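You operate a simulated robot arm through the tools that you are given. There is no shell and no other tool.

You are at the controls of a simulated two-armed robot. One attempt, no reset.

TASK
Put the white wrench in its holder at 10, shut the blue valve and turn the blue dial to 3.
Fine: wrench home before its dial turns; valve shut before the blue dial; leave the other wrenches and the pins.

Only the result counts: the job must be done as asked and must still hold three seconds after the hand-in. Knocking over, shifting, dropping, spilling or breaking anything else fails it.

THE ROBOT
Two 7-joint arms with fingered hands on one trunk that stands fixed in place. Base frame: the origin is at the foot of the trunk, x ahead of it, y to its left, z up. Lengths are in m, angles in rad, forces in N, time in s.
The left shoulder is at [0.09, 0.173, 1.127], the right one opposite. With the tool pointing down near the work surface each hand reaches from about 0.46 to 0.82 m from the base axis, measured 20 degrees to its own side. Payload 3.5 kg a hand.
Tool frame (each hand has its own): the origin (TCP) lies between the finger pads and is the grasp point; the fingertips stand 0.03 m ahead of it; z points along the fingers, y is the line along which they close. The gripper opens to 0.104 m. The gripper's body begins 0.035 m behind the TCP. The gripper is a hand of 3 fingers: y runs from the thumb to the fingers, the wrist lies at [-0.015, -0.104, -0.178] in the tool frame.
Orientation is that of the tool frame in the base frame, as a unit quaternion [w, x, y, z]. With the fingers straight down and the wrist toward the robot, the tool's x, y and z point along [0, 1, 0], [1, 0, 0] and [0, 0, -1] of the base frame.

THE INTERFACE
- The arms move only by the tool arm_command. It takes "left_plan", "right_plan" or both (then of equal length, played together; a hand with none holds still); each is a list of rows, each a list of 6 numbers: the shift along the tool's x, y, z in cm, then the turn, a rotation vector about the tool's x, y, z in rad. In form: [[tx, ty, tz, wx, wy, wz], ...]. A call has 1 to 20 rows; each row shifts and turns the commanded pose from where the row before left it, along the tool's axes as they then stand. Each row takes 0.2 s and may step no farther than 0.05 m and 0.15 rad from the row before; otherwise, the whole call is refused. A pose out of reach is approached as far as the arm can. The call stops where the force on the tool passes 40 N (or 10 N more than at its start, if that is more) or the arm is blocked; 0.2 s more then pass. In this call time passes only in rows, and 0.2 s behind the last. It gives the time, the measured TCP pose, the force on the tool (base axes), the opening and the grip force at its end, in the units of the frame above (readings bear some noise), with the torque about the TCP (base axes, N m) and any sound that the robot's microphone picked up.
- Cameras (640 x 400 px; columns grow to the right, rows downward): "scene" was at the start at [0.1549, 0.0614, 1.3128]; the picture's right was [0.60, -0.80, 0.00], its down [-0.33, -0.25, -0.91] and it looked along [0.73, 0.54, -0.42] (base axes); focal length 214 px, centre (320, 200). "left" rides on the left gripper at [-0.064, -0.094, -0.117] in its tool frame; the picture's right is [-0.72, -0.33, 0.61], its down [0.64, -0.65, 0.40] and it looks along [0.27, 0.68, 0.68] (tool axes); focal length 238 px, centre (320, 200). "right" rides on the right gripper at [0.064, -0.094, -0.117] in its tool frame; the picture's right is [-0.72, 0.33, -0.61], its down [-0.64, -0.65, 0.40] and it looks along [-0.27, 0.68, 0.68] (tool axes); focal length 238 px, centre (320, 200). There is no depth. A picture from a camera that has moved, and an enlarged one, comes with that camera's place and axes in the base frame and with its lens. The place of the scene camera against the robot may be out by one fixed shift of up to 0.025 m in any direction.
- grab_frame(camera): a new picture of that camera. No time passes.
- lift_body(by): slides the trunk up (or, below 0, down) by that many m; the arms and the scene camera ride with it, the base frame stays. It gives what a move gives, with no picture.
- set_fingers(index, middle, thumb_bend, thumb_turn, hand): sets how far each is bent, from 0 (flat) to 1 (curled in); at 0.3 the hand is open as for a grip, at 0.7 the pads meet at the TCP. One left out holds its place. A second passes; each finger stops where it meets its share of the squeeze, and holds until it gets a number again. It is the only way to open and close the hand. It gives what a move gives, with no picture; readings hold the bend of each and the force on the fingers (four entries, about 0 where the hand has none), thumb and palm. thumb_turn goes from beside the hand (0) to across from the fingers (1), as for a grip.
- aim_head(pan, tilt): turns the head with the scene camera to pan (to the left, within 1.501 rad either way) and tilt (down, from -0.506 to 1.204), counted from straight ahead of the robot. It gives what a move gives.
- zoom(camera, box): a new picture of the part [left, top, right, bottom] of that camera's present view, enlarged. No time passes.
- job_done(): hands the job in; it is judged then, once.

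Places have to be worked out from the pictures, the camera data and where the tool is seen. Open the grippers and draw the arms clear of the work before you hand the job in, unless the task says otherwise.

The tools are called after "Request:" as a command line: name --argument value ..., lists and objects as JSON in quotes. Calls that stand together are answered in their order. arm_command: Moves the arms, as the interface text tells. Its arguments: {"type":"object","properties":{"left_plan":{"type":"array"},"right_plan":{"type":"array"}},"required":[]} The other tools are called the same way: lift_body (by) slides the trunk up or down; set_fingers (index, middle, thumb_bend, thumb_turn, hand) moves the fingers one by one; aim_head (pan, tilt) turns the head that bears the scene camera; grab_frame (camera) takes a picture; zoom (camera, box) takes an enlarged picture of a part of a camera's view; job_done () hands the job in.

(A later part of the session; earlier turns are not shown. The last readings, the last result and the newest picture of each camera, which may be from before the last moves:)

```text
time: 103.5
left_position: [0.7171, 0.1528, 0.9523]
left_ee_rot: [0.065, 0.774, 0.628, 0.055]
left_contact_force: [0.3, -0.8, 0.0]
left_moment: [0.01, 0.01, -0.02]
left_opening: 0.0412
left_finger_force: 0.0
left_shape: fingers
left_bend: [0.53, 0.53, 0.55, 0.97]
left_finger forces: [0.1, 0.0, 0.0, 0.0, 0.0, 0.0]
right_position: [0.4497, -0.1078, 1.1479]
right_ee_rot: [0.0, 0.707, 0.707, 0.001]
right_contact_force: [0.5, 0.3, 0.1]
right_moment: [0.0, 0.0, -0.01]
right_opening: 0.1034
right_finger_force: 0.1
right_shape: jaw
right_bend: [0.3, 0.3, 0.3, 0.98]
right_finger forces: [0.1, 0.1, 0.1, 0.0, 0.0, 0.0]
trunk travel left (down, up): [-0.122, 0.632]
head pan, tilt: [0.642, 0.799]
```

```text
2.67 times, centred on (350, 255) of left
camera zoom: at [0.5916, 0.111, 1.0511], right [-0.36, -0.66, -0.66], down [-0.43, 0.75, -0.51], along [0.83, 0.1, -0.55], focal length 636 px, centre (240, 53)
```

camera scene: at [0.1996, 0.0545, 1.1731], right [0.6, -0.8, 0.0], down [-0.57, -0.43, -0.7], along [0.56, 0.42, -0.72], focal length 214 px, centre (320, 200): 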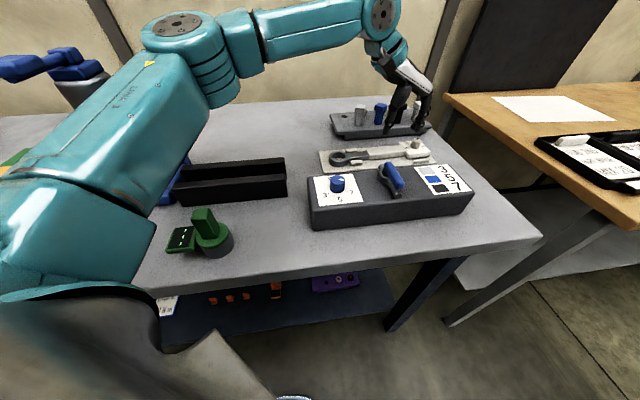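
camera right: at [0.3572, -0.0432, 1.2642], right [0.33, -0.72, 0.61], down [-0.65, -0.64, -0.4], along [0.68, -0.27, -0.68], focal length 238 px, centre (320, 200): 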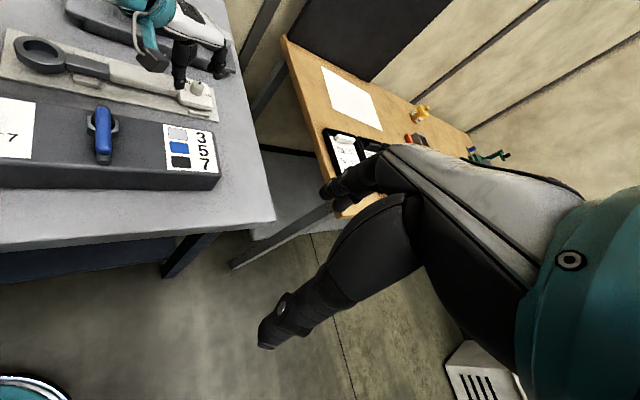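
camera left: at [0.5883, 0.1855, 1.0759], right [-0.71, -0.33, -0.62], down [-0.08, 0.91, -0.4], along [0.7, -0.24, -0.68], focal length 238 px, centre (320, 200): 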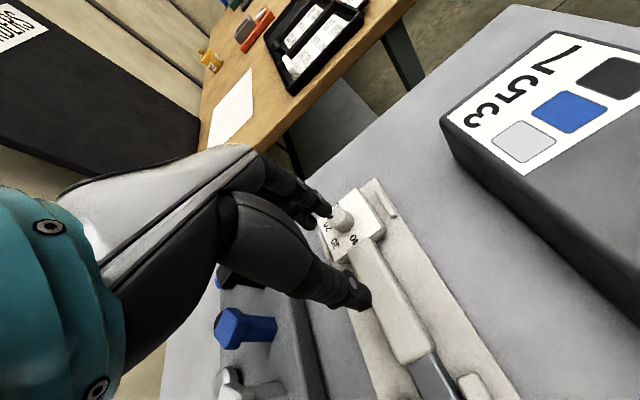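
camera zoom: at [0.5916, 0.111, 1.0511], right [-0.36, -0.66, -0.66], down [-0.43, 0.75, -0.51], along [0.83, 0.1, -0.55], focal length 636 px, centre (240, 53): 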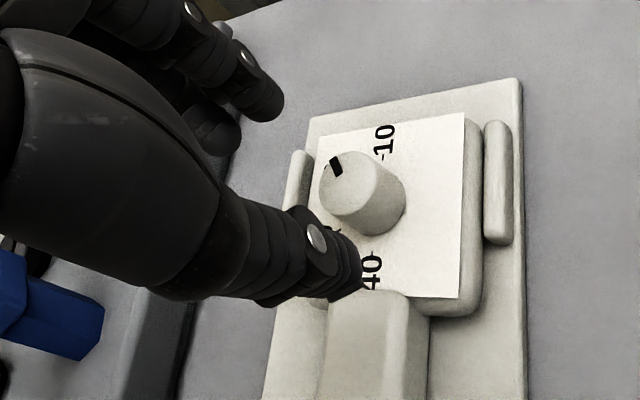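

The mark now stands at about 31°, halfway. I descend to the same grip pose and close again.

Request:
arm_command --left_plan '[[-0.25, 0, 1.0, 0, 0, 0], [0, 0, 1.0, 0, 0, 0], [0, 0, 1.0, 0, 0, 0], [0, 0, 0, 0, 0, 0]]'

Request:
set_fingers --hand "left" --index 0.6 --middle 0.62 --thumb_bend 0.66

Request:
zoom --camera "right" --box '[160, 40, 240, 110]'

Request:
set_fingers --hand "left" --index 0.68 --middle 0.72 --thumb_bend 0.78

Request:
zoom --camera "right" --box '[160, 40, 240, 110]'

Request:
zoom --camera "left" --box '[260, 180, 440, 330]'

```text
time: 104.5
left_position: [0.7207, 0.1486, 0.9248]
left_ee_rot: [0.065, 0.774, 0.628, 0.055]
left_contact_force: [0.3, 0.2, 1.7]
left_moment: [-0.03, 0.07, -0.02]
left_opening: 0.0416
left_finger_force: 0.1
left_shape: fingers
left_bend: [0.53, 0.53, 0.55, 0.97]
left_finger forces: [0.0, 0.1, 0.0, 0.0, 0.7, 0.0]
right_position: [0.4528, -0.1069, 1.1472]
right_ee_rot: [0.0, 0.707, 0.707, 0.0]
right_contact_force: [-0.1, 0.6, -0.4]
right_moment: [0.02, 0.01, -0.01]
right_opening: 0.1035
right_finger_force: 0.0
right_shape: jaw
right_bend: [0.3, 0.3, 0.3, 0.98]
right_finger forces: [0.1, 0.1, 0.0, 0.0, 0.0, 0.0]
trunk travel left (down, up): [-0.122, 0.632]
head pan, tilt: [0.642, 0.799]
```

```text
time: 105.5
left_position: [0.7222, 0.149, 0.9236]
left_ee_rot: [0.065, 0.774, 0.627, 0.055]
left_contact_force: [-0.4, -0.6, -0.4]
left_moment: [-0.02, -0.01, 0.02]
left_opening: 0.0201
left_finger_force: 0.1
left_shape: fingers
left_bend: [0.59, 0.62, 0.66, 0.97]
left_finger forces: [0.4, 0.0, 0.0, 0.1, 0.2, 0.1]
right_position: [0.4512, -0.1072, 1.1471]
right_ee_rot: [-0.001, 0.707, 0.707, 0.0]
right_contact_force: [0.1, -0.5, -0.1]
right_moment: [-0.02, -0.02, 0.02]
right_opening: 0.1037
right_finger_force: 0.0
right_shape: jaw
right_bend: [0.3, 0.3, 0.3, 0.98]
right_finger forces: [0.1, 0.1, 0.1, 0.1, 0.0, 0.1]
trunk travel left (down, up): [-0.122, 0.632]
head pan, tilt: [0.642, 0.799]
```

```text
5.71 times, centred on (200, 75) of right
camera zoom: at [0.3576, -0.043, 1.264], right [0.33, -0.72, 0.61], down [-0.65, -0.64, -0.4], along [0.68, -0.27, -0.68], focal length 1362 px, centre (1006, 914)
```

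zoom: 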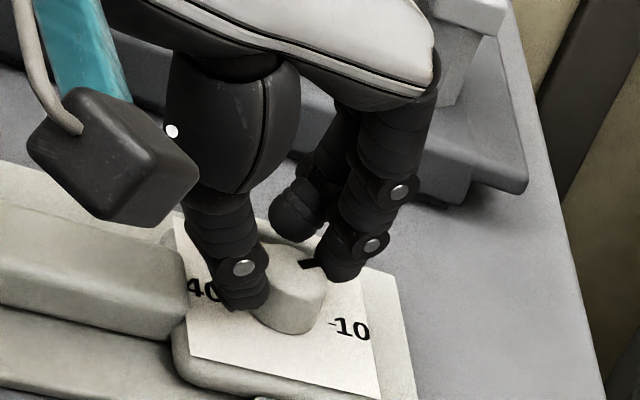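

```text
time: 106.5
left_position: [0.7207, 0.148, 0.9233]
left_ee_rot: [0.065, 0.774, 0.627, 0.056]
left_contact_force: [-0.3, 0.6, 0.4]
left_moment: [0.03, -0.03, 0.03]
left_opening: 0.0161
left_finger_force: 9.0
left_shape: fingers
left_bend: [0.59, 0.72, 0.71, 0.97]
left_finger forces: [8.6, 0.0, 0.1, 0.0, 8.7, 0.0]
right_position: [0.4536, -0.1073, 1.1477]
right_ee_rot: [0.0, 0.707, 0.707, 0.0]
right_contact_force: [0.1, -0.5, -0.5]
right_moment: [-0.02, -0.02, -0.04]
right_opening: 0.1039
right_finger_force: 0.1
right_shape: jaw
right_bend: [0.3, 0.3, 0.3, 0.98]
right_finger forces: [0.0, 0.0, 0.0, 0.0, 0.0, 0.1]
trunk travel left (down, up): [-0.122, 0.632]
head pan, tilt: [0.642, 0.799]
```

```text
5.71 times, centred on (200, 75) of right
camera zoom: at [0.3578, -0.0429, 1.2639], right [0.33, -0.72, 0.61], down [-0.65, -0.64, -0.4], along [0.68, -0.27, -0.68], focal length 1362 px, centre (1006, 914)
```

zoom: 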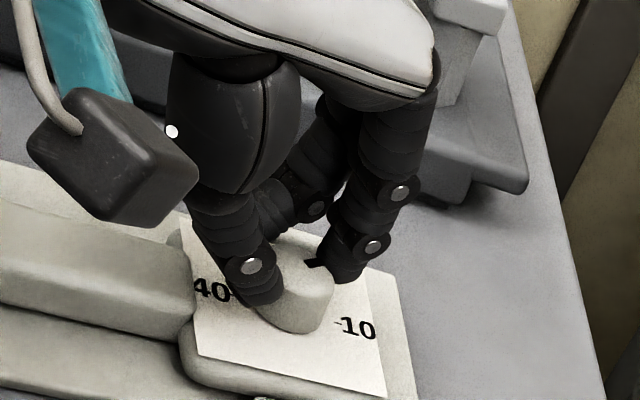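

```text
2.67 times, centred on (350, 255) of left
camera zoom: at [0.5966, 0.1079, 1.0217], right [-0.36, -0.66, -0.66], down [-0.43, 0.75, -0.51], along [0.83, 0.1, -0.55], focal length 636 px, centre (240, 53)
```

zoom: 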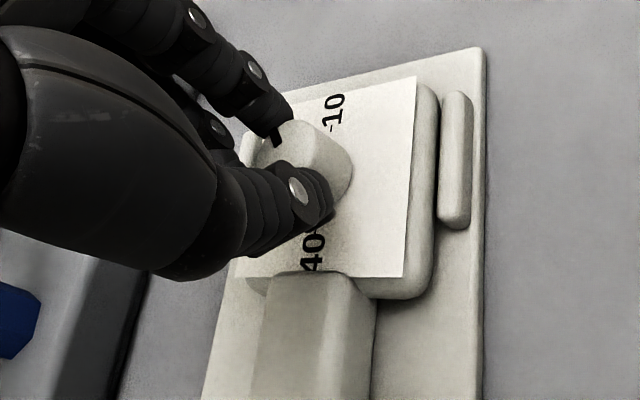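

Index and thumb grip firmly. I rotate clockwise another 31°.

Request:
arm_command --left_plan '[[0.06, 0, 0, -0.0005, -0.0229, 0.133], [0.06, 0, 0, -0.0005, -0.0229, 0.133], [0.06, 0, 0, -0.0005, -0.0229, 0.133], [0.06, 0, 0, -0.0005, -0.0229, 0.133], [0, 0, 0, 0, 0, 0]]'

Request:
zoom --camera "right" --box '[160, 40, 240, 110]'

Request:
set_fingers --hand "left" --index 0.53 --middle 0.53 --thumb_bend 0.55

Request:
arm_command --left_plan '[[0, 0, -1.5, 0, 0, 0], [0, 0, -1.5, 0, 0, 0], [0, 0, -1.5, 0, 0, 0], [0, 0, 0, 0, 0, 0]]'

Request:
zoom --camera "right" --box '[160, 40, 240, 110]'

Request:
zoom --camera "scene" --box '[380, 110, 460, 170]'

```text
time: 107.7
left_position: [0.7223, 0.1515, 0.924]
left_ee_rot: [0.078, 0.913, 0.398, 0.036]
left_contact_force: [4.9, 1.6, 0.9]
left_moment: [-0.01, -0.14, 0.08]
left_opening: 0.0162
left_finger_force: 8.8
left_shape: fingers
left_bend: [0.57, 0.72, 0.72, 0.98]
left_finger forces: [9.7, 0.1, 0.1, 0.1, 7.5, 0.0]
right_position: [0.4526, -0.1079, 1.1471]
right_ee_rot: [0.0, 0.707, 0.708, 0.0]
right_contact_force: [-0.1, 0.5, -0.8]
right_moment: [-0.09, 0.04, 0.0]
right_opening: 0.1035
right_finger_force: 0.0
right_shape: jaw
right_bend: [0.3, 0.3, 0.3, 0.98]
right_finger forces: [0.0, 0.1, 0.0, 0.0, 0.1, 0.0]
trunk travel left (down, up): [-0.122, 0.632]
head pan, tilt: [0.642, 0.799]
```

```text
5.71 times, centred on (200, 75) of right
camera zoom: at [0.3581, -0.0428, 1.2639], right [0.33, -0.72, 0.61], down [-0.65, -0.64, -0.4], along [0.68, -0.27, -0.68], focal length 1362 px, centre (1006, 914)
```

zoom: 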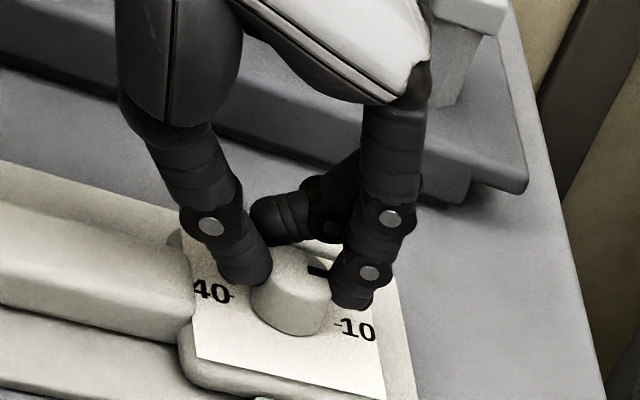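

```text
time: 108.7
left_position: [0.7208, 0.1508, 0.9238]
left_ee_rot: [0.078, 0.913, 0.398, 0.036]
left_contact_force: [0.6, -1.6, 4.5]
left_moment: [-0.01, 0.09, 0.03]
left_opening: 0.039
left_finger_force: 2.5
left_shape: fingers
left_bend: [0.53, 0.53, 0.57, 0.97]
left_finger forces: [0.1, 0.1, 0.1, 0.1, 4.8, 0.0]
right_position: [0.4523, -0.1075, 1.1477]
right_ee_rot: [0.0, 0.707, 0.707, -0.001]
right_contact_force: [0.5, -0.2, -0.8]
right_moment: [0.01, 0.01, -0.02]
right_opening: 0.1039
right_finger_force: 0.1
right_shape: jaw
right_bend: [0.3, 0.3, 0.3, 0.98]
right_finger forces: [0.1, 0.0, 0.0, 0.0, 0.0, 0.0]
trunk travel left (down, up): [-0.122, 0.632]
head pan, tilt: [0.642, 0.799]
```

```text
time: 109.7
left_position: [0.7162, 0.1575, 0.9665]
left_ee_rot: [0.077, 0.914, 0.397, 0.035]
left_contact_force: [-0.1, 0.2, 0.0]
left_moment: [0.02, -0.01, 0.02]
left_opening: 0.0412
left_finger_force: 0.1
left_shape: fingers
left_bend: [0.53, 0.53, 0.55, 0.97]
left_finger forces: [0.0, 0.0, 0.1, 0.0, 0.1, 0.0]
right_position: [0.4511, -0.1074, 1.1485]
right_ee_rot: [0.0, 0.707, 0.707, 0.0]
right_contact_force: [0.1, -0.4, 0.0]
right_moment: [0.0, -0.02, -0.02]
right_opening: 0.1038
right_finger_force: 0.0
right_shape: jaw
right_bend: [0.3, 0.3, 0.3, 0.98]
right_finger forces: [0.1, 0.0, 0.0, 0.1, 0.1, 0.0]
trunk travel left (down, up): [-0.122, 0.632]
head pan, tilt: [0.642, 0.799]
```

```text
5.71 times, centred on (200, 75) of right
camera zoom: at [0.3577, -0.043, 1.2639], right [0.33, -0.72, 0.61], down [-0.65, -0.64, -0.4], along [0.68, -0.27, -0.68], focal length 1362 px, centre (1006, 914)
```

zoom: 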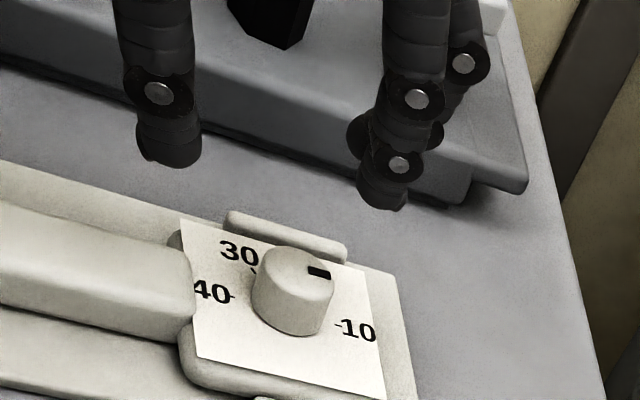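

```text
6.67 times, centred on (420, 140) of scene
camera zoom: at [0.1998, 0.0544, 1.173], right [0.6, -0.8, 0.0], down [-0.57, -0.43, -0.7], along [0.56, 0.42, -0.72], focal length 1430 px, centre (-347, 600)
```

zoom: 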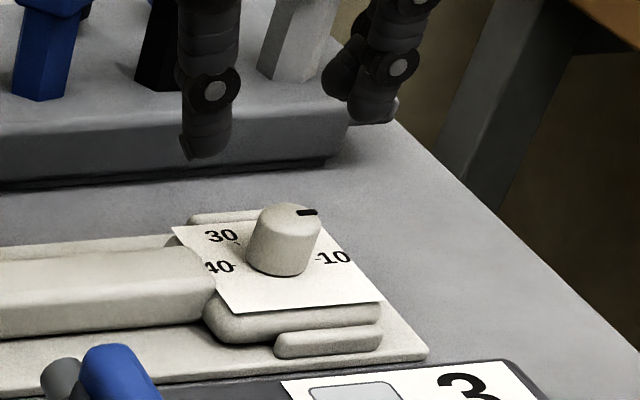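

The mark has moved to near "10"; I need a better view to judge the remaining angle. I'll look with the left camera from here.

Request:
grab_frame --camera "left"

Request:
zoom --camera "left" --box '[310, 150, 440, 250]'

Request:
zoom --camera "right" --box '[180, 70, 220, 100]'

Request:
zoom --camera "scene" --box '[400, 135, 430, 160]'

```text
taken
camera left: at [0.5893, 0.1849, 1.0652], right [-0.65, -0.38, -0.66], down [0.02, 0.86, -0.51], along [0.76, -0.34, -0.55], focal length 238 px, centre (320, 200)
```

left: 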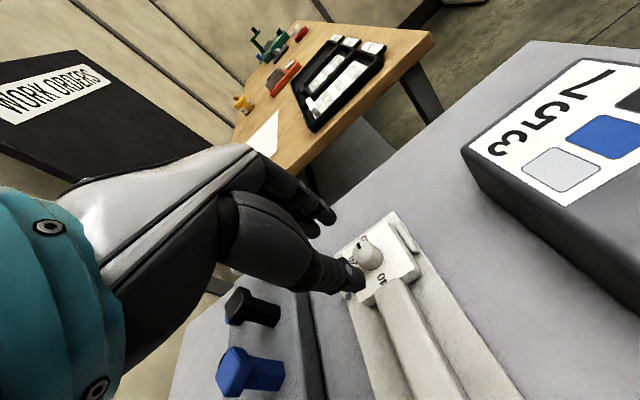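

```text
4.00 times, centred on (375, 200) of left
camera zoom: at [0.5893, 0.1849, 1.0652], right [-0.65, -0.38, -0.66], down [0.02, 0.86, -0.51], along [0.76, -0.34, -0.55], focal length 953 px, centre (100, 200)
```

zoom: 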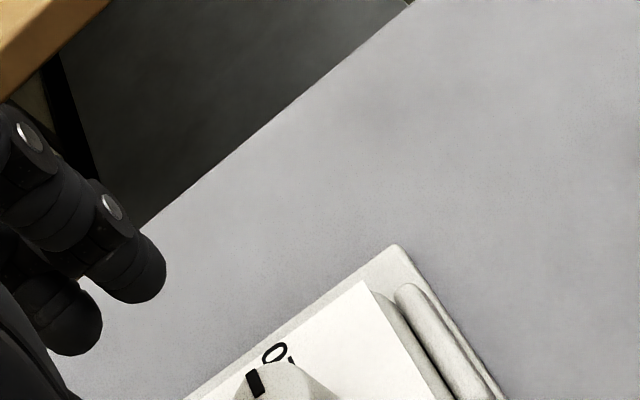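

```text
13.33 times, centred on (200, 85) of right
camera zoom: at [0.3577, -0.043, 1.2639], right [0.33, -0.72, 0.61], down [-0.65, -0.64, -0.4], along [0.68, -0.27, -0.68], focal length 3178 px, centre (1920, 1733)
```

zoom: 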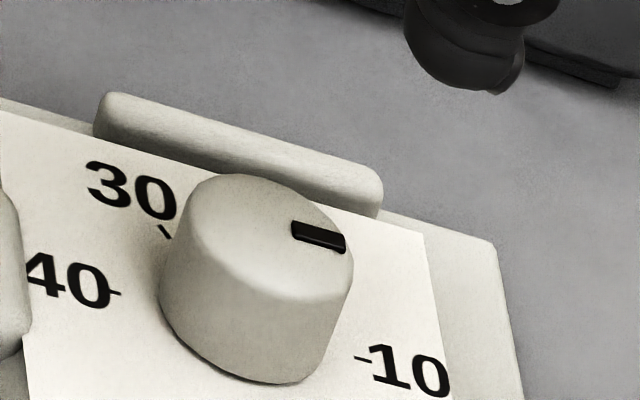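

```text
16.00 times, centred on (415, 148) of scene
camera zoom: at [0.1998, 0.0544, 1.173], right [0.6, -0.8, 0.0], down [-0.57, -0.43, -0.7], along [0.56, 0.42, -0.72], focal length 3432 px, centre (-1200, 1040)
```

zoom: 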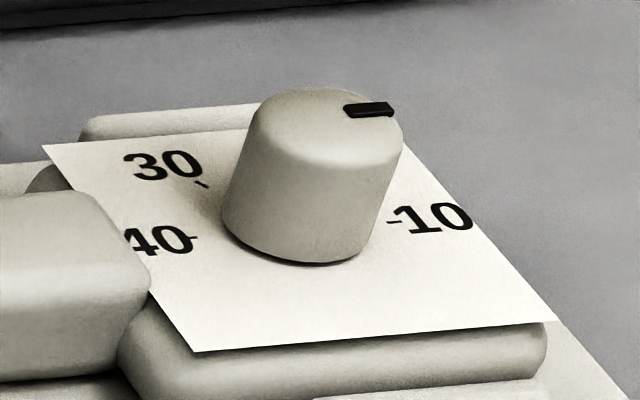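

In the close-ups the mark bar is exactly parallel to the 40–10 tick line and points to 10, so the wrench dial is at 10. I withdraw the hand up and back, raise the trunk to its original height and check the wrench seating and the valve.

Request:
arm_command --left_plan '[[0, 0, -3.0, 0, 0, 0], [0, -3.0, -3.0, 0, 0, 0], [0, -4.0, -1.0, 0, 0, 0], [0, -4.0, -1.0, 0, 0, 0], [0, 0, 0, 0, 0, 0]]'

Request:
lift_body --by 0.1

Request:
grab_frame --camera "scene"

Request:
grab_frame --camera "right"

Request:
zoom --camera "right" --box '[0, 50, 220, 180]'

Request:
grab_frame --camera "left"

```text
time: 111.1
left_position: [0.6442, 0.211, 1.013]
left_ee_rot: [0.056, 0.921, 0.385, 0.027]
left_contact_force: [-0.7, 0.5, 1.1]
left_moment: [0.0, 0.02, 0.0]
left_opening: 0.0419
left_finger_force: 0.1
left_shape: fingers
left_bend: [0.53, 0.53, 0.55, 0.97]
left_finger forces: [0.1, 0.0, 0.0, 0.0, 0.0, 0.0]
right_position: [0.472, -0.1239, 1.1357]
right_ee_rot: [-0.013, 0.707, 0.707, -0.002]
right_contact_force: [0.0, 0.2, -0.1]
right_moment: [0.01, 0.0, 0.0]
right_opening: 0.1036
right_finger_force: 0.0
right_shape: jaw
right_bend: [0.3, 0.3, 0.3, 0.98]
right_finger forces: [0.1, 0.0, 0.0, 0.0, 0.0, 0.0]
trunk travel left (down, up): [-0.122, 0.632]
head pan, tilt: [0.642, 0.799]
stopped in row 5 (left hand): the arm was blocked; the commanded pose is now the measured one
```

```text
time: 112.4
left_position: [0.6273, 0.2303, 1.1232]
left_ee_rot: [0.071, 0.917, 0.39, 0.033]
left_contact_force: [-0.5, 0.4, 1.0]
left_moment: [-0.03, 0.01, -0.04]
left_opening: 0.0415
left_finger_force: 0.0
left_shape: fingers
left_bend: [0.53, 0.53, 0.55, 0.97]
left_finger forces: [0.1, 0.0, 0.1, 0.0, 0.0, 0.0]
right_position: [0.4526, -0.108, 1.248]
right_ee_rot: [0.0, 0.707, 0.707, 0.0]
right_contact_force: [0.1, -0.2, -0.3]
right_moment: [-0.01, 0.0, 0.01]
right_opening: 0.1038
right_finger_force: 0.0
right_shape: jaw
right_bend: [0.3, 0.3, 0.3, 0.98]
right_finger forces: [0.0, 0.0, 0.1, 0.0, 0.1, 0.0]
trunk travel left (down, up): [-0.222, 0.532]
head pan, tilt: [0.642, 0.799]
```

```text
taken
camera scene: at [0.1469, 0.055, 1.2774], right [0.6, -0.8, 0.0], down [-0.57, -0.43, -0.7], along [0.56, 0.42, -0.72], focal length 214 px, centre (320, 200)
```

scene: 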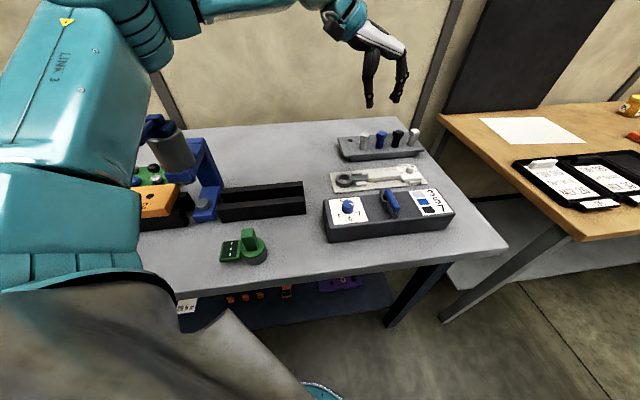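

```text
taken
camera right: at [0.3576, -0.0425, 1.3638], right [0.33, -0.72, 0.61], down [-0.65, -0.64, -0.4], along [0.68, -0.27, -0.68], focal length 238 px, centre (320, 200)
```

right: 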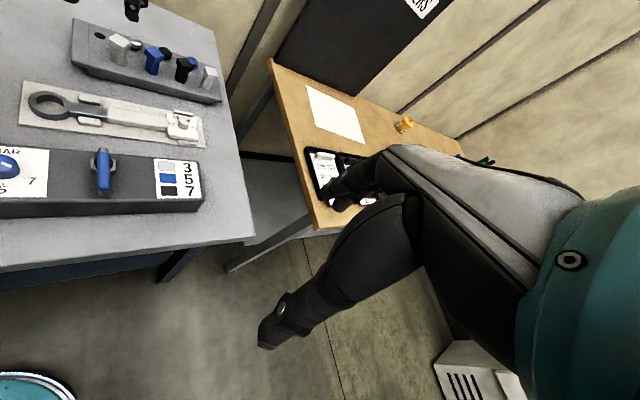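

```text
2.91 times, centred on (110, 115) of right
camera zoom: at [0.3576, -0.0425, 1.3638], right [0.33, -0.72, 0.61], down [-0.65, -0.64, -0.4], along [0.68, -0.27, -0.68], focal length 693 px, centre (931, 447)
```

zoom: 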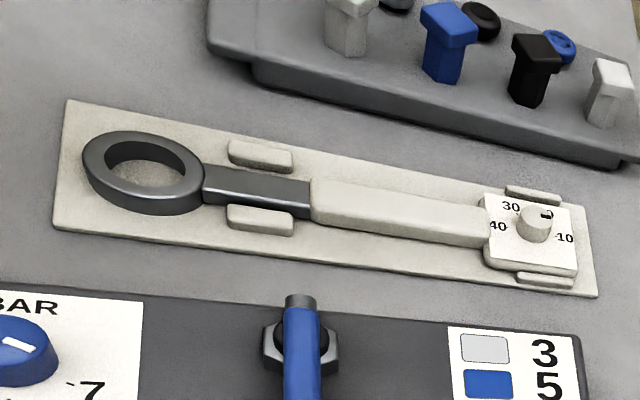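

```text
taken
camera left: at [0.5018, 0.2602, 1.2221], right [-0.66, -0.36, -0.66], down [0.03, 0.87, -0.5], along [0.75, -0.35, -0.56], focal length 238 px, centre (320, 200)
```

left: 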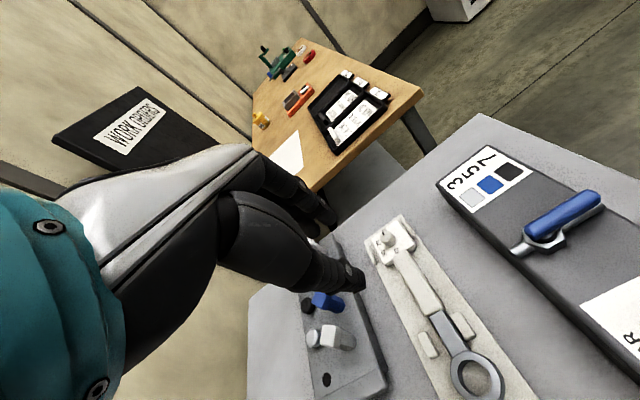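

The wrench sits well, with its dial at 10. The last row reported the arm blocked, so I check the left side of the bench for any disturbance.

Request:
zoom --camera "scene" --box '[80, 80, 320, 300]'

Request:
aim_head --pan 1.2 --tilt 0.8

Request:
grab_frame --camera "scene"

```text
1.82 times, centred on (200, 190) of scene
camera zoom: at [0.1469, 0.055, 1.2774], right [0.6, -0.8, 0.0], down [-0.57, -0.43, -0.7], along [0.56, 0.42, -0.72], focal length 390 px, centre (538, 218)
```

zoom: 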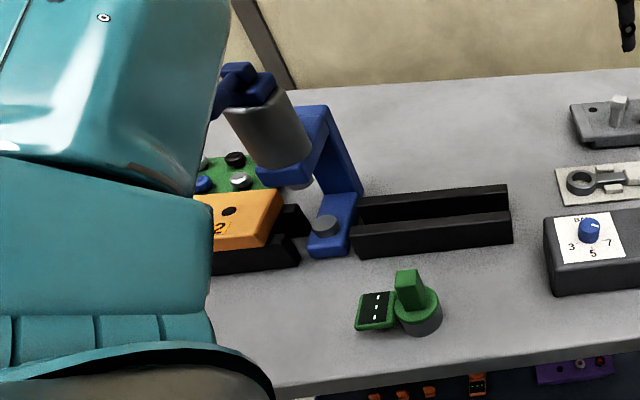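

```text
time: 113.4
left_position: [0.6275, 0.2296, 1.123]
left_ee_rot: [0.071, 0.917, 0.39, 0.033]
left_contact_force: [-0.6, -0.2, 0.1]
left_moment: [-0.01, 0.0, -0.01]
left_opening: 0.0417
left_finger_force: 0.1
left_shape: fingers
left_bend: [0.53, 0.53, 0.55, 0.97]
left_finger forces: [0.0, 0.0, 0.1, 0.1, 0.0, 0.0]
right_position: [0.4519, -0.1085, 1.2481]
right_ee_rot: [0.0, 0.707, 0.707, 0.0]
right_contact_force: [0.6, 0.7, -0.1]
right_moment: [-0.03, 0.01, -0.02]
right_opening: 0.1037
right_finger_force: 0.2
right_shape: jaw
right_bend: [0.3, 0.3, 0.3, 0.98]
right_finger forces: [0.1, 0.0, 0.0, 0.0, 0.0, 0.1]
trunk travel left (down, up): [-0.222, 0.532]
head pan, tilt: [1.201, 0.799]
```

```text
taken
camera scene: at [0.1118, 0.0812, 1.2775], right [0.93, -0.36, 0.0], down [-0.26, -0.67, -0.7], along [0.25, 0.65, -0.72], focal length 214 px, centre (320, 200)
```

scene: 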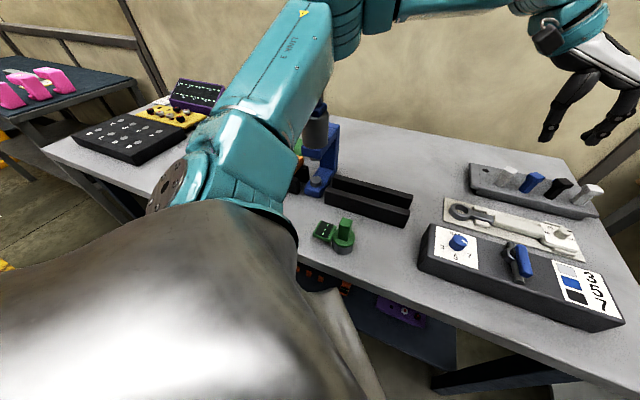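

I'll zoom on the left-hand objects to confirm nothing was shifted.

Request:
zoom --camera "scene" --box '[40, 60, 240, 220]'

Request:
zoom --camera "scene" --box '[280, 80, 420, 270]'

```text
2.50 times, centred on (140, 140) of scene
camera zoom: at [0.1118, 0.0812, 1.2775], right [0.93, -0.36, 0.0], down [-0.26, -0.67, -0.7], along [0.25, 0.65, -0.72], focal length 536 px, centre (770, 350)
```

zoom: 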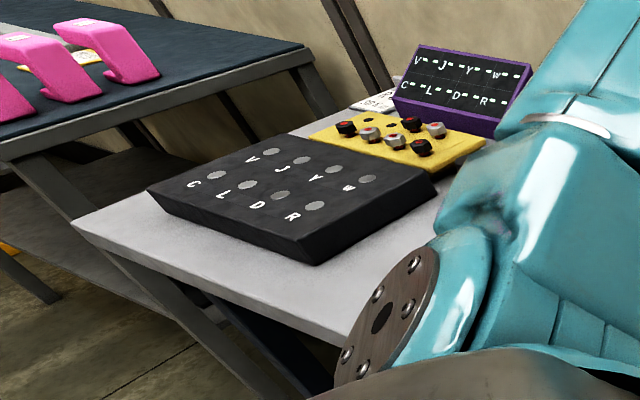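

```text
2.11 times, centred on (350, 175) of scene
camera zoom: at [0.1118, 0.0812, 1.2775], right [0.93, -0.36, 0.0], down [-0.26, -0.67, -0.7], along [0.25, 0.65, -0.72], focal length 452 px, centre (257, 253)
```

zoom: 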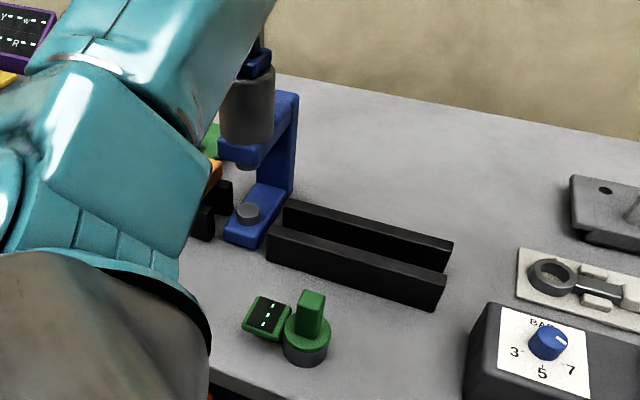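

Nothing on the left side appears disturbed. Now the valve: I zoom on it from both hand cameras to locate it.

Request:
zoom --camera "right" --box '[60, 130, 160, 220]'

Request:
zoom --camera "left" --box '[480, 160, 640, 280]'

Request:
aim_head --pan 0.5 --tilt 0.8

Request:
zoom --camera "scene" --box '[300, 150, 460, 270]'

```text
4.44 times, centred on (110, 175) of right
camera zoom: at [0.3575, -0.043, 1.364], right [0.33, -0.72, 0.61], down [-0.65, -0.64, -0.4], along [0.68, -0.27, -0.68], focal length 1059 px, centre (1253, 311)
```

zoom: 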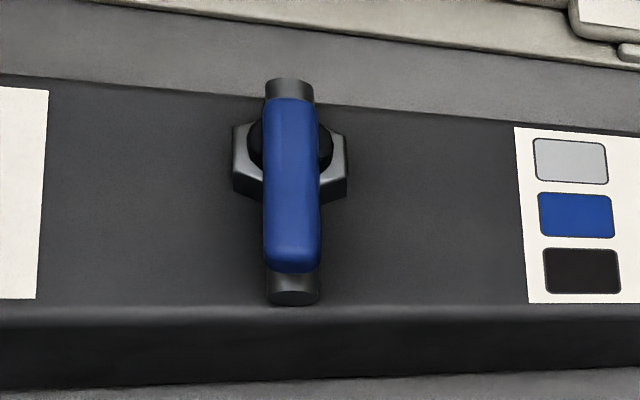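

```text
3.33 times, centred on (560, 220) of left
camera zoom: at [0.5019, 0.2596, 1.2226], right [-0.66, -0.36, -0.66], down [0.03, 0.87, -0.5], along [0.75, -0.35, -0.56], focal length 794 px, centre (-480, 133)
```

zoom: 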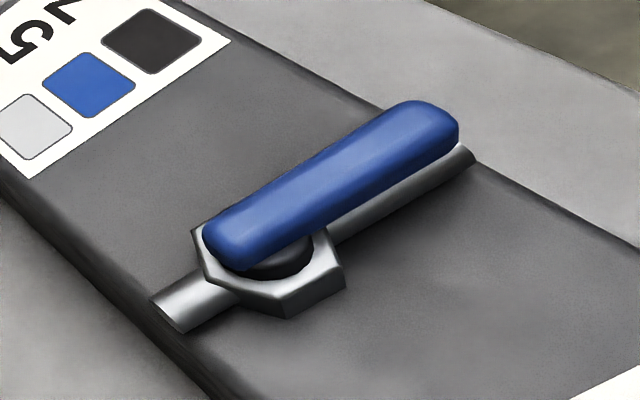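

```text
time: 114.5
left_position: [0.6272, 0.2289, 1.1236]
left_ee_rot: [0.072, 0.917, 0.391, 0.034]
left_contact_force: [-0.8, -0.2, 0.4]
left_moment: [-0.02, 0.01, 0.0]
left_opening: 0.0415
left_finger_force: 0.1
left_shape: fingers
left_bend: [0.53, 0.53, 0.55, 0.97]
left_finger forces: [0.1, 0.0, 0.1, 0.0, 0.0, 0.0]
right_position: [0.4511, -0.1073, 1.2472]
right_ee_rot: [0.0, 0.707, 0.707, 0.0]
right_contact_force: [0.3, -0.1, 0.2]
right_moment: [-0.01, 0.0, -0.02]
right_opening: 0.104
right_finger_force: 0.0
right_shape: jaw
right_bend: [0.3, 0.3, 0.3, 0.98]
right_finger forces: [0.0, 0.0, 0.1, 0.0, 0.0, 0.0]
trunk travel left (down, up): [-0.222, 0.532]
head pan, tilt: [0.499, 0.799]
```

```text
3.33 times, centred on (380, 210) of scene
camera zoom: at [0.1533, 0.0448, 1.2775], right [0.48, -0.88, 0.0], down [-0.63, -0.34, -0.7], along [0.61, 0.33, -0.72], focal length 715 px, centre (120, 167)
```

zoom: 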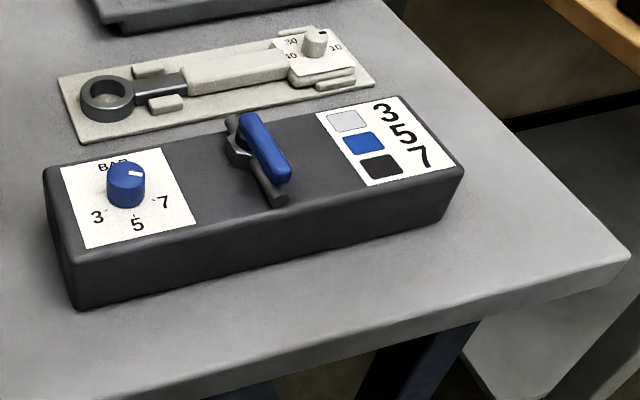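

The lever lies along the pipe from its pivot near (0.528, 0.127) to (0.500, 0.099), top z ≈ 0.95, box top ≈ 0.918. I level the hand at about −45° and move it above the lever's outer half so thumb and fingers can straddle it.

Request:
arm_command --left_plan '[[0, 0, 0, 0.08, 0, 0], [0, 0, 0, 0.079, 0, 0], [-3.5, 0, 1.6, 0, 0, 0], [-3.5, 0, 1.6, 0, 0, 0], [-3.5, 0, 1.6, 0, 0, 0], [-3.5, 0, 1.6, 0, 0, 0], [-3.5, 0, 1.6, 0, 0, 0], [0, 0, 0, 0, 0, 0]]'

Request:
set_fingers --hand "left" --index 0.5 --middle 0.5 --thumb_bend 0.5

Request:
grab_frame --camera "left"

Request:
grab_frame --camera "right"

Request:
zoom --camera "scene" --box '[260, 100, 460, 270]'

```text
time: 116.2
left_position: [0.505, 0.1046, 1.041]
left_ee_rot: [-0.002, 0.92, 0.391, 0.002]
left_contact_force: [1.0, 0.3, 0.6]
left_moment: [0.0, -0.01, -0.02]
left_opening: 0.0418
left_finger_force: 0.0
left_shape: fingers
left_bend: [0.53, 0.53, 0.55, 0.97]
left_finger forces: [0.1, 0.0, 0.1, 0.0, 0.1, 0.1]
right_position: [0.4527, -0.1078, 1.2484]
right_ee_rot: [0.0, 0.707, 0.708, 0.001]
right_contact_force: [-0.3, 0.2, 0.9]
right_moment: [-0.02, -0.01, 0.03]
right_opening: 0.1038
right_finger_force: 0.0
right_shape: jaw
right_bend: [0.3, 0.3, 0.3, 0.98]
right_finger forces: [0.0, 0.0, 0.0, 0.0, 0.0, 0.1]
trunk travel left (down, up): [-0.222, 0.532]
head pan, tilt: [0.499, 0.799]
```

```text
time: 117.2
left_position: [0.5054, 0.1041, 1.0404]
left_ee_rot: [-0.002, 0.92, 0.391, 0.003]
left_contact_force: [-0.7, -0.1, -0.1]
left_moment: [0.04, -0.02, 0.01]
left_opening: 0.0516
left_finger_force: 0.0
left_shape: fingers
left_bend: [0.5, 0.5, 0.5, 0.97]
left_finger forces: [0.0, 0.0, 0.1, 0.0, 0.1, 0.1]
right_position: [0.4522, -0.1077, 1.2482]
right_ee_rot: [0.001, 0.707, 0.707, 0.0]
right_contact_force: [0.1, -0.1, 0.1]
right_moment: [0.04, -0.01, -0.02]
right_opening: 0.1041
right_finger_force: 0.0
right_shape: jaw
right_bend: [0.3, 0.3, 0.3, 0.98]
right_finger forces: [0.0, 0.1, 0.1, 0.1, 0.1, 0.0]
trunk travel left (down, up): [-0.222, 0.532]
head pan, tilt: [0.499, 0.799]
```

```text
taken
camera left: at [0.3924, 0.1222, 1.156], right [-0.73, -0.29, -0.62], down [-0.03, 0.92, -0.4], along [0.68, -0.28, -0.68], focal length 238 px, centre (320, 200)
```

left: 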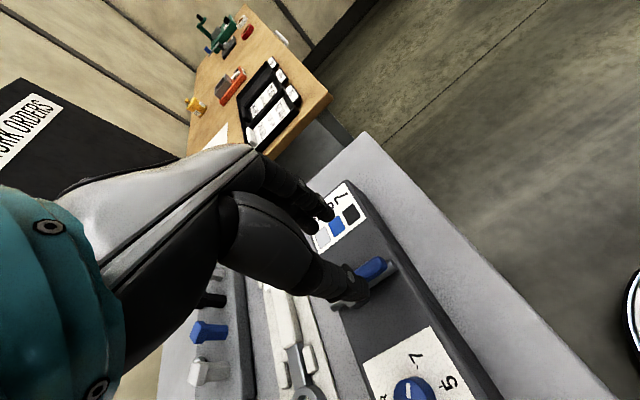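

```text
taken
camera right: at [0.3575, -0.043, 1.364], right [0.33, -0.72, 0.61], down [-0.65, -0.64, -0.4], along [0.68, -0.27, -0.68], focal length 238 px, centre (320, 200)
```

right: 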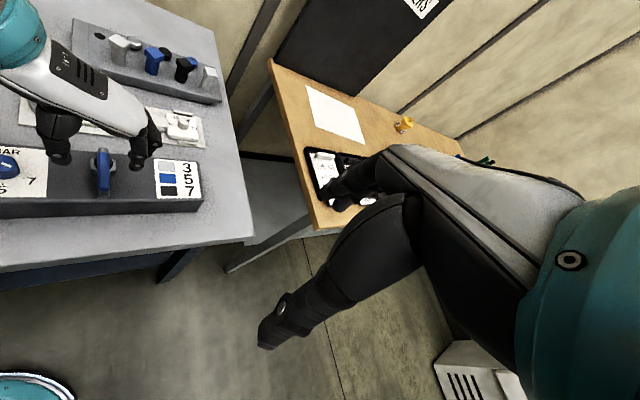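

```text
2.35 times, centred on (360, 185) of scene
camera zoom: at [0.1533, 0.0447, 1.2775], right [0.48, -0.88, 0.0], down [-0.63, -0.34, -0.7], along [0.61, 0.33, -0.72], focal length 505 px, centre (226, 235)
```

zoom: 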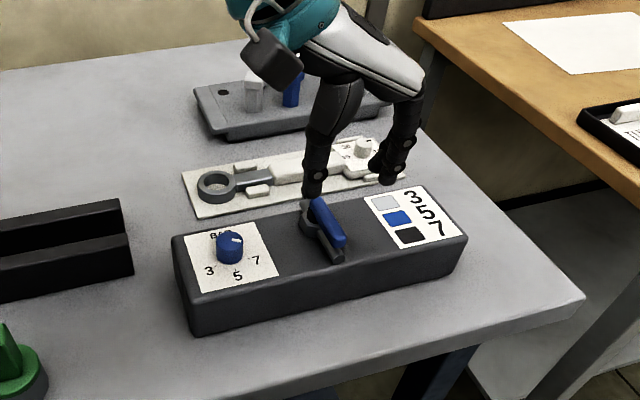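

The thumb and fingers straddle the lever from above. I descend 6 cm and look.

Request:
arm_command --left_plan '[[0, 0, 2.5, 0, 0, 0], [0, 0, 2.5, 0, 0, 0], [0, 0, 1.0, 0, 0, 0], [0, 0, 0, 0, 0, 0]]'

Request:
zoom --camera "right" --box '[40, 110, 180, 220]'

Request:
zoom --camera "left" --box '[240, 160, 440, 320]'

Request:
zoom --camera "scene" --box '[340, 150, 440, 230]'

```text
time: 118.2
left_position: [0.5069, 0.1047, 0.9822]
left_ee_rot: [-0.002, 0.92, 0.392, 0.002]
left_contact_force: [0.3, 0.6, 0.1]
left_moment: [-0.01, -0.02, -0.01]
left_opening: 0.0518
left_finger_force: 0.0
left_shape: fingers
left_bend: [0.5, 0.5, 0.5, 0.97]
left_finger forces: [0.0, 0.0, 0.1, 0.1, 0.1, 0.0]
right_position: [0.4513, -0.1068, 1.2479]
right_ee_rot: [0.0, 0.707, 0.707, 0.001]
right_contact_force: [0.7, -0.1, 0.8]
right_moment: [0.01, -0.03, -0.01]
right_opening: 0.1039
right_finger_force: 0.1
right_shape: jaw
right_bend: [0.3, 0.3, 0.3, 0.98]
right_finger forces: [0.0, 0.1, 0.0, 0.0, 0.1, 0.0]
trunk travel left (down, up): [-0.222, 0.532]
head pan, tilt: [0.499, 0.799]
```

```text
3.64 times, centred on (110, 165) of right
camera zoom: at [0.3575, -0.043, 1.364], right [0.33, -0.72, 0.61], down [-0.65, -0.64, -0.4], along [0.68, -0.27, -0.68], focal length 867 px, centre (1084, 327)
```

zoom: 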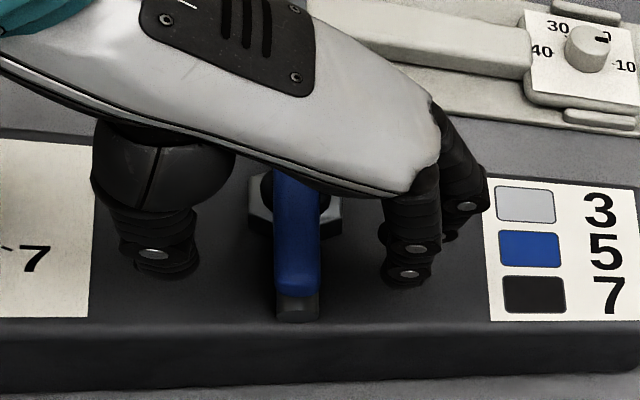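

```text
2.50 times, centred on (340, 240) of left
camera zoom: at [0.3936, 0.1222, 1.0985], right [-0.73, -0.29, -0.62], down [-0.02, 0.92, -0.4], along [0.68, -0.28, -0.68], focal length 596 px, centre (270, 100)
```

zoom: 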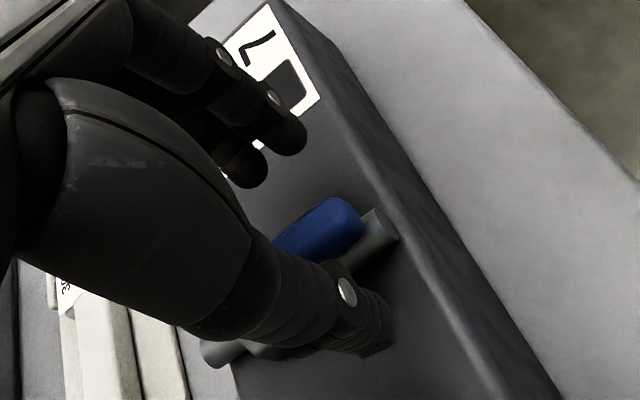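

```text
5.00 times, centred on (390, 190) of scene
camera zoom: at [0.1533, 0.0447, 1.2775], right [0.48, -0.88, 0.0], down [-0.63, -0.34, -0.7], along [0.61, 0.33, -0.72], focal length 1072 px, centre (-30, 250)
```

zoom: 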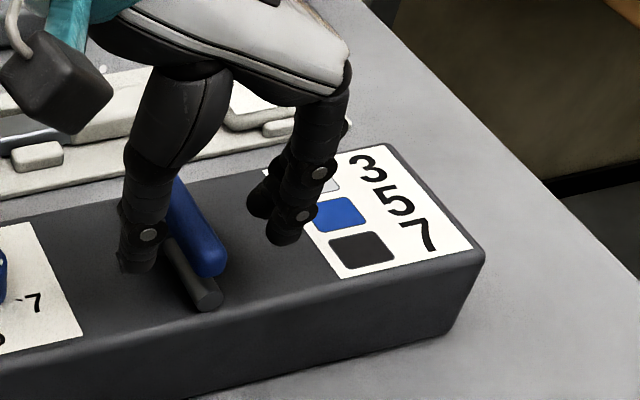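

Good fit. I lower 1.3 cm so the tips flank the lever, then narrow the gap to a loose hold.

Request:
arm_command --left_plan '[[0, 0, 0.7, 0, 0, 0], [0, 0, 0.6, 0, 0, 0], [0, 0, 0, 0, 0, 0]]'

Request:
set_fingers --hand "left" --index 0.6 --middle 0.6 --thumb_bend 0.6

Request:
zoom --camera "right" --box '[40, 110, 180, 220]'

Request:
zoom --camera "scene" --box '[340, 150, 440, 230]'

```text
time: 119.0
left_position: [0.5064, 0.1057, 0.9703]
left_ee_rot: [-0.003, 0.92, 0.392, 0.002]
left_contact_force: [-0.1, -0.1, -0.2]
left_moment: [0.0, 0.0, 0.0]
left_opening: 0.0516
left_finger_force: 0.1
left_shape: fingers
left_bend: [0.5, 0.5, 0.5, 0.97]
left_finger forces: [0.0, 0.0, 0.1, 0.1, 0.0, 0.0]
right_position: [0.4516, -0.1076, 1.2479]
right_ee_rot: [-0.001, 0.708, 0.707, 0.0]
right_contact_force: [0.3, 0.0, 1.1]
right_moment: [0.03, 0.02, 0.02]
right_opening: 0.1039
right_finger_force: 0.1
right_shape: jaw
right_bend: [0.3, 0.3, 0.3, 0.98]
right_finger forces: [0.1, 0.0, 0.0, 0.0, 0.0, 0.0]
trunk travel left (down, up): [-0.222, 0.532]
head pan, tilt: [0.499, 0.799]
```

```text
time: 120.0
left_position: [0.5069, 0.105, 0.9707]
left_ee_rot: [-0.003, 0.92, 0.392, 0.004]
left_contact_force: [0.0, -0.4, 0.5]
left_moment: [-0.03, 0.0, -0.01]
left_opening: 0.0268
left_finger_force: 0.0
left_shape: fingers
left_bend: [0.6, 0.6, 0.6, 0.97]
left_finger forces: [0.0, 0.0, 0.0, 0.0, 0.0, 0.0]
right_position: [0.4528, -0.1069, 1.2471]
right_ee_rot: [0.0, 0.707, 0.707, 0.0]
right_contact_force: [-0.1, 0.4, 0.5]
right_moment: [-0.03, 0.0, -0.02]
right_opening: 0.1036
right_finger_force: 0.1
right_shape: jaw
right_bend: [0.3, 0.3, 0.3, 0.98]
right_finger forces: [0.0, 0.0, 0.0, 0.0, 0.0, 0.0]
trunk travel left (down, up): [-0.222, 0.532]
head pan, tilt: [0.499, 0.799]
```

```text
3.64 times, centred on (110, 165) of right
camera zoom: at [0.3575, -0.043, 1.364], right [0.33, -0.72, 0.61], down [-0.65, -0.64, -0.4], along [0.68, -0.27, -0.68], focal length 867 px, centre (1084, 327)
```

zoom: 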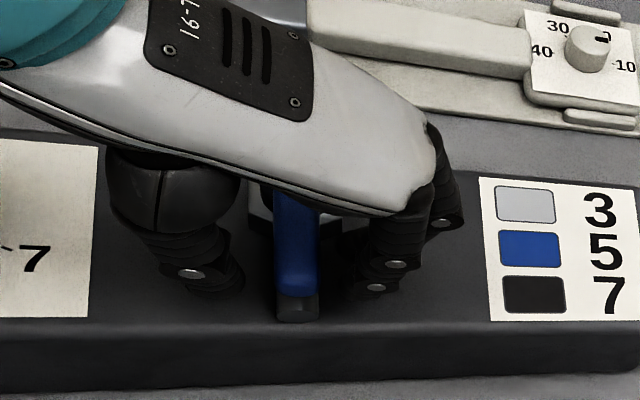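

```text
5.00 times, centred on (390, 190) of scene
camera zoom: at [0.1534, 0.0447, 1.2775], right [0.48, -0.88, 0.0], down [-0.63, -0.34, -0.7], along [0.61, 0.33, -0.72], focal length 1072 px, centre (-30, 250)
```

zoom: 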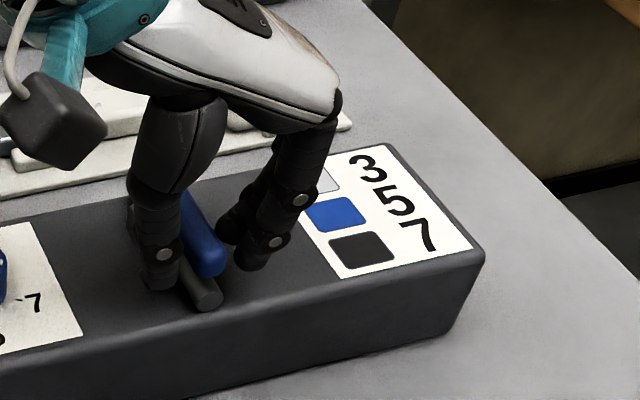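

The lever is loosely held. I try swinging it clockwise (toward the dial side) a little about its pivot and check force and motion.

Request:
arm_command --left_plan '[[0, -0.4, 0, 0, 0, 0.13], [0, -0.4, 0, 0, 0, 0.13], [0, -0.4, 0, 0, 0, 0.13], [0, 0, 0, 0, 0, 0]]'

Request:
zoom --camera "right" --box '[40, 110, 180, 220]'

Request:
zoom --camera "scene" --box '[340, 150, 440, 230]'

```text
time: 121.0
left_position: [0.4999, 0.1136, 0.9714]
left_ee_rot: [-0.002, 0.979, 0.205, 0.002]
left_contact_force: [5.2, -5.3, 1.2]
left_moment: [-0.12, -0.17, 0.07]
left_opening: 0.0334
left_finger_force: 3.5
left_shape: fingers
left_bend: [0.55, 0.59, 0.6, 0.97]
left_finger forces: [4.3, 2.2, 0.0, 0.0, 0.1, 0.1]
right_position: [0.4524, -0.1075, 1.2474]
right_ee_rot: [0.0, 0.707, 0.707, 0.0]
right_contact_force: [-0.7, 0.4, 0.5]
right_moment: [0.04, 0.01, 0.04]
right_opening: 0.104
right_finger_force: 0.1
right_shape: jaw
right_bend: [0.3, 0.3, 0.3, 0.98]
right_finger forces: [0.0, 0.0, 0.1, 0.0, 0.0, 0.1]
trunk travel left (down, up): [-0.222, 0.532]
head pan, tilt: [0.499, 0.799]
```

```text
3.64 times, centred on (110, 165) of right
camera zoom: at [0.3581, -0.0436, 1.3638], right [0.33, -0.72, 0.61], down [-0.65, -0.64, -0.4], along [0.68, -0.27, -0.68], focal length 867 px, centre (1084, 327)
```

zoom: 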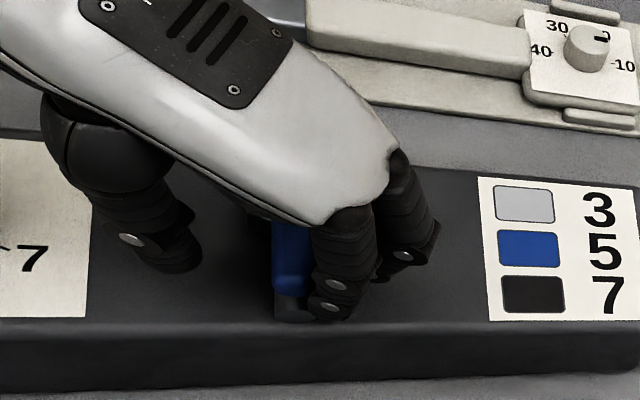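

```text
5.00 times, centred on (390, 190) of scene
camera zoom: at [0.1539, 0.0442, 1.2774], right [0.48, -0.88, 0.0], down [-0.63, -0.34, -0.7], along [0.61, 0.33, -0.72], focal length 1072 px, centre (-30, 250)
```

zoom: 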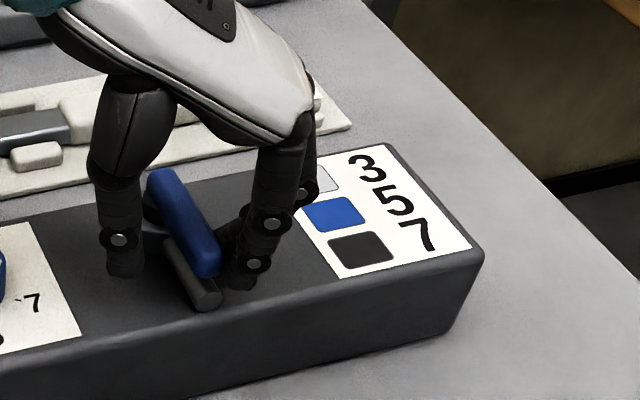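

The lever resisted clockwise (7 N, no motion), so it likely closes the other way. I swing back and try counter-clockwise (thumb pushing toward the label).

Request:
arm_command --left_plan '[[0, 0.4, 0, 0, 0, -0.13], [0, 0.4, 0, 0, 0, -0.13], [0, 0.4, 0, 0, 0, -0.13], [0, 0.4, 0, 0, 0, -0.13], [0, 0.4, 0, 0, 0, -0.13], [0, 0.4, 0, 0, 0, -0.13], [0, 0, 0, 0, 0, 0]]'

Request:
zoom --camera "right" --box '[40, 110, 180, 220]'

Request:
zoom --camera "scene" --box '[340, 150, 440, 230]'

```text
time: 122.7
left_position: [0.516, 0.0976, 0.9686]
left_ee_rot: [-0.002, 0.827, 0.563, 0.004]
left_contact_force: [0.3, 0.7, -0.6]
left_moment: [0.04, 0.0, 0.0]
left_opening: 0.0273
left_finger_force: 0.5
left_shape: fingers
left_bend: [0.6, 0.6, 0.59, 0.98]
left_finger forces: [0.0, 0.0, 0.1, 0.0, 0.5, 0.0]
right_position: [0.4517, -0.1073, 1.2481]
right_ee_rot: [0.001, 0.707, 0.707, 0.0]
right_contact_force: [0.0, 0.1, 0.1]
right_moment: [-0.02, -0.03, -0.01]
right_opening: 0.1036
right_finger_force: 0.1
right_shape: jaw
right_bend: [0.3, 0.3, 0.3, 0.98]
right_finger forces: [0.0, 0.1, 0.0, 0.0, 0.0, 0.0]
trunk travel left (down, up): [-0.222, 0.532]
head pan, tilt: [0.499, 0.799]
```

```text
3.64 times, centred on (110, 165) of right
camera zoom: at [0.3574, -0.0429, 1.364], right [0.33, -0.72, 0.61], down [-0.65, -0.64, -0.4], along [0.68, -0.27, -0.68], focal length 867 px, centre (1084, 327)
```

zoom: 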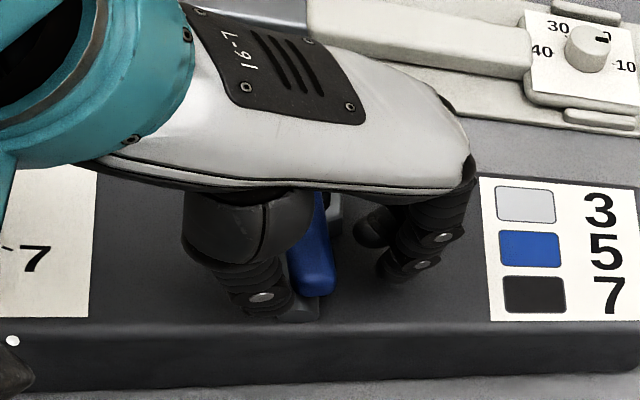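

```text
5.00 times, centred on (390, 190) of scene
camera zoom: at [0.1533, 0.0448, 1.2775], right [0.48, -0.88, 0.0], down [-0.63, -0.34, -0.7], along [0.61, 0.33, -0.72], focal length 1072 px, centre (-30, 250)
```

zoom: 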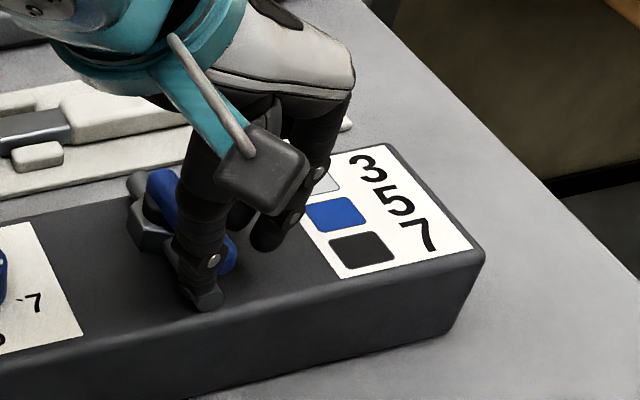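

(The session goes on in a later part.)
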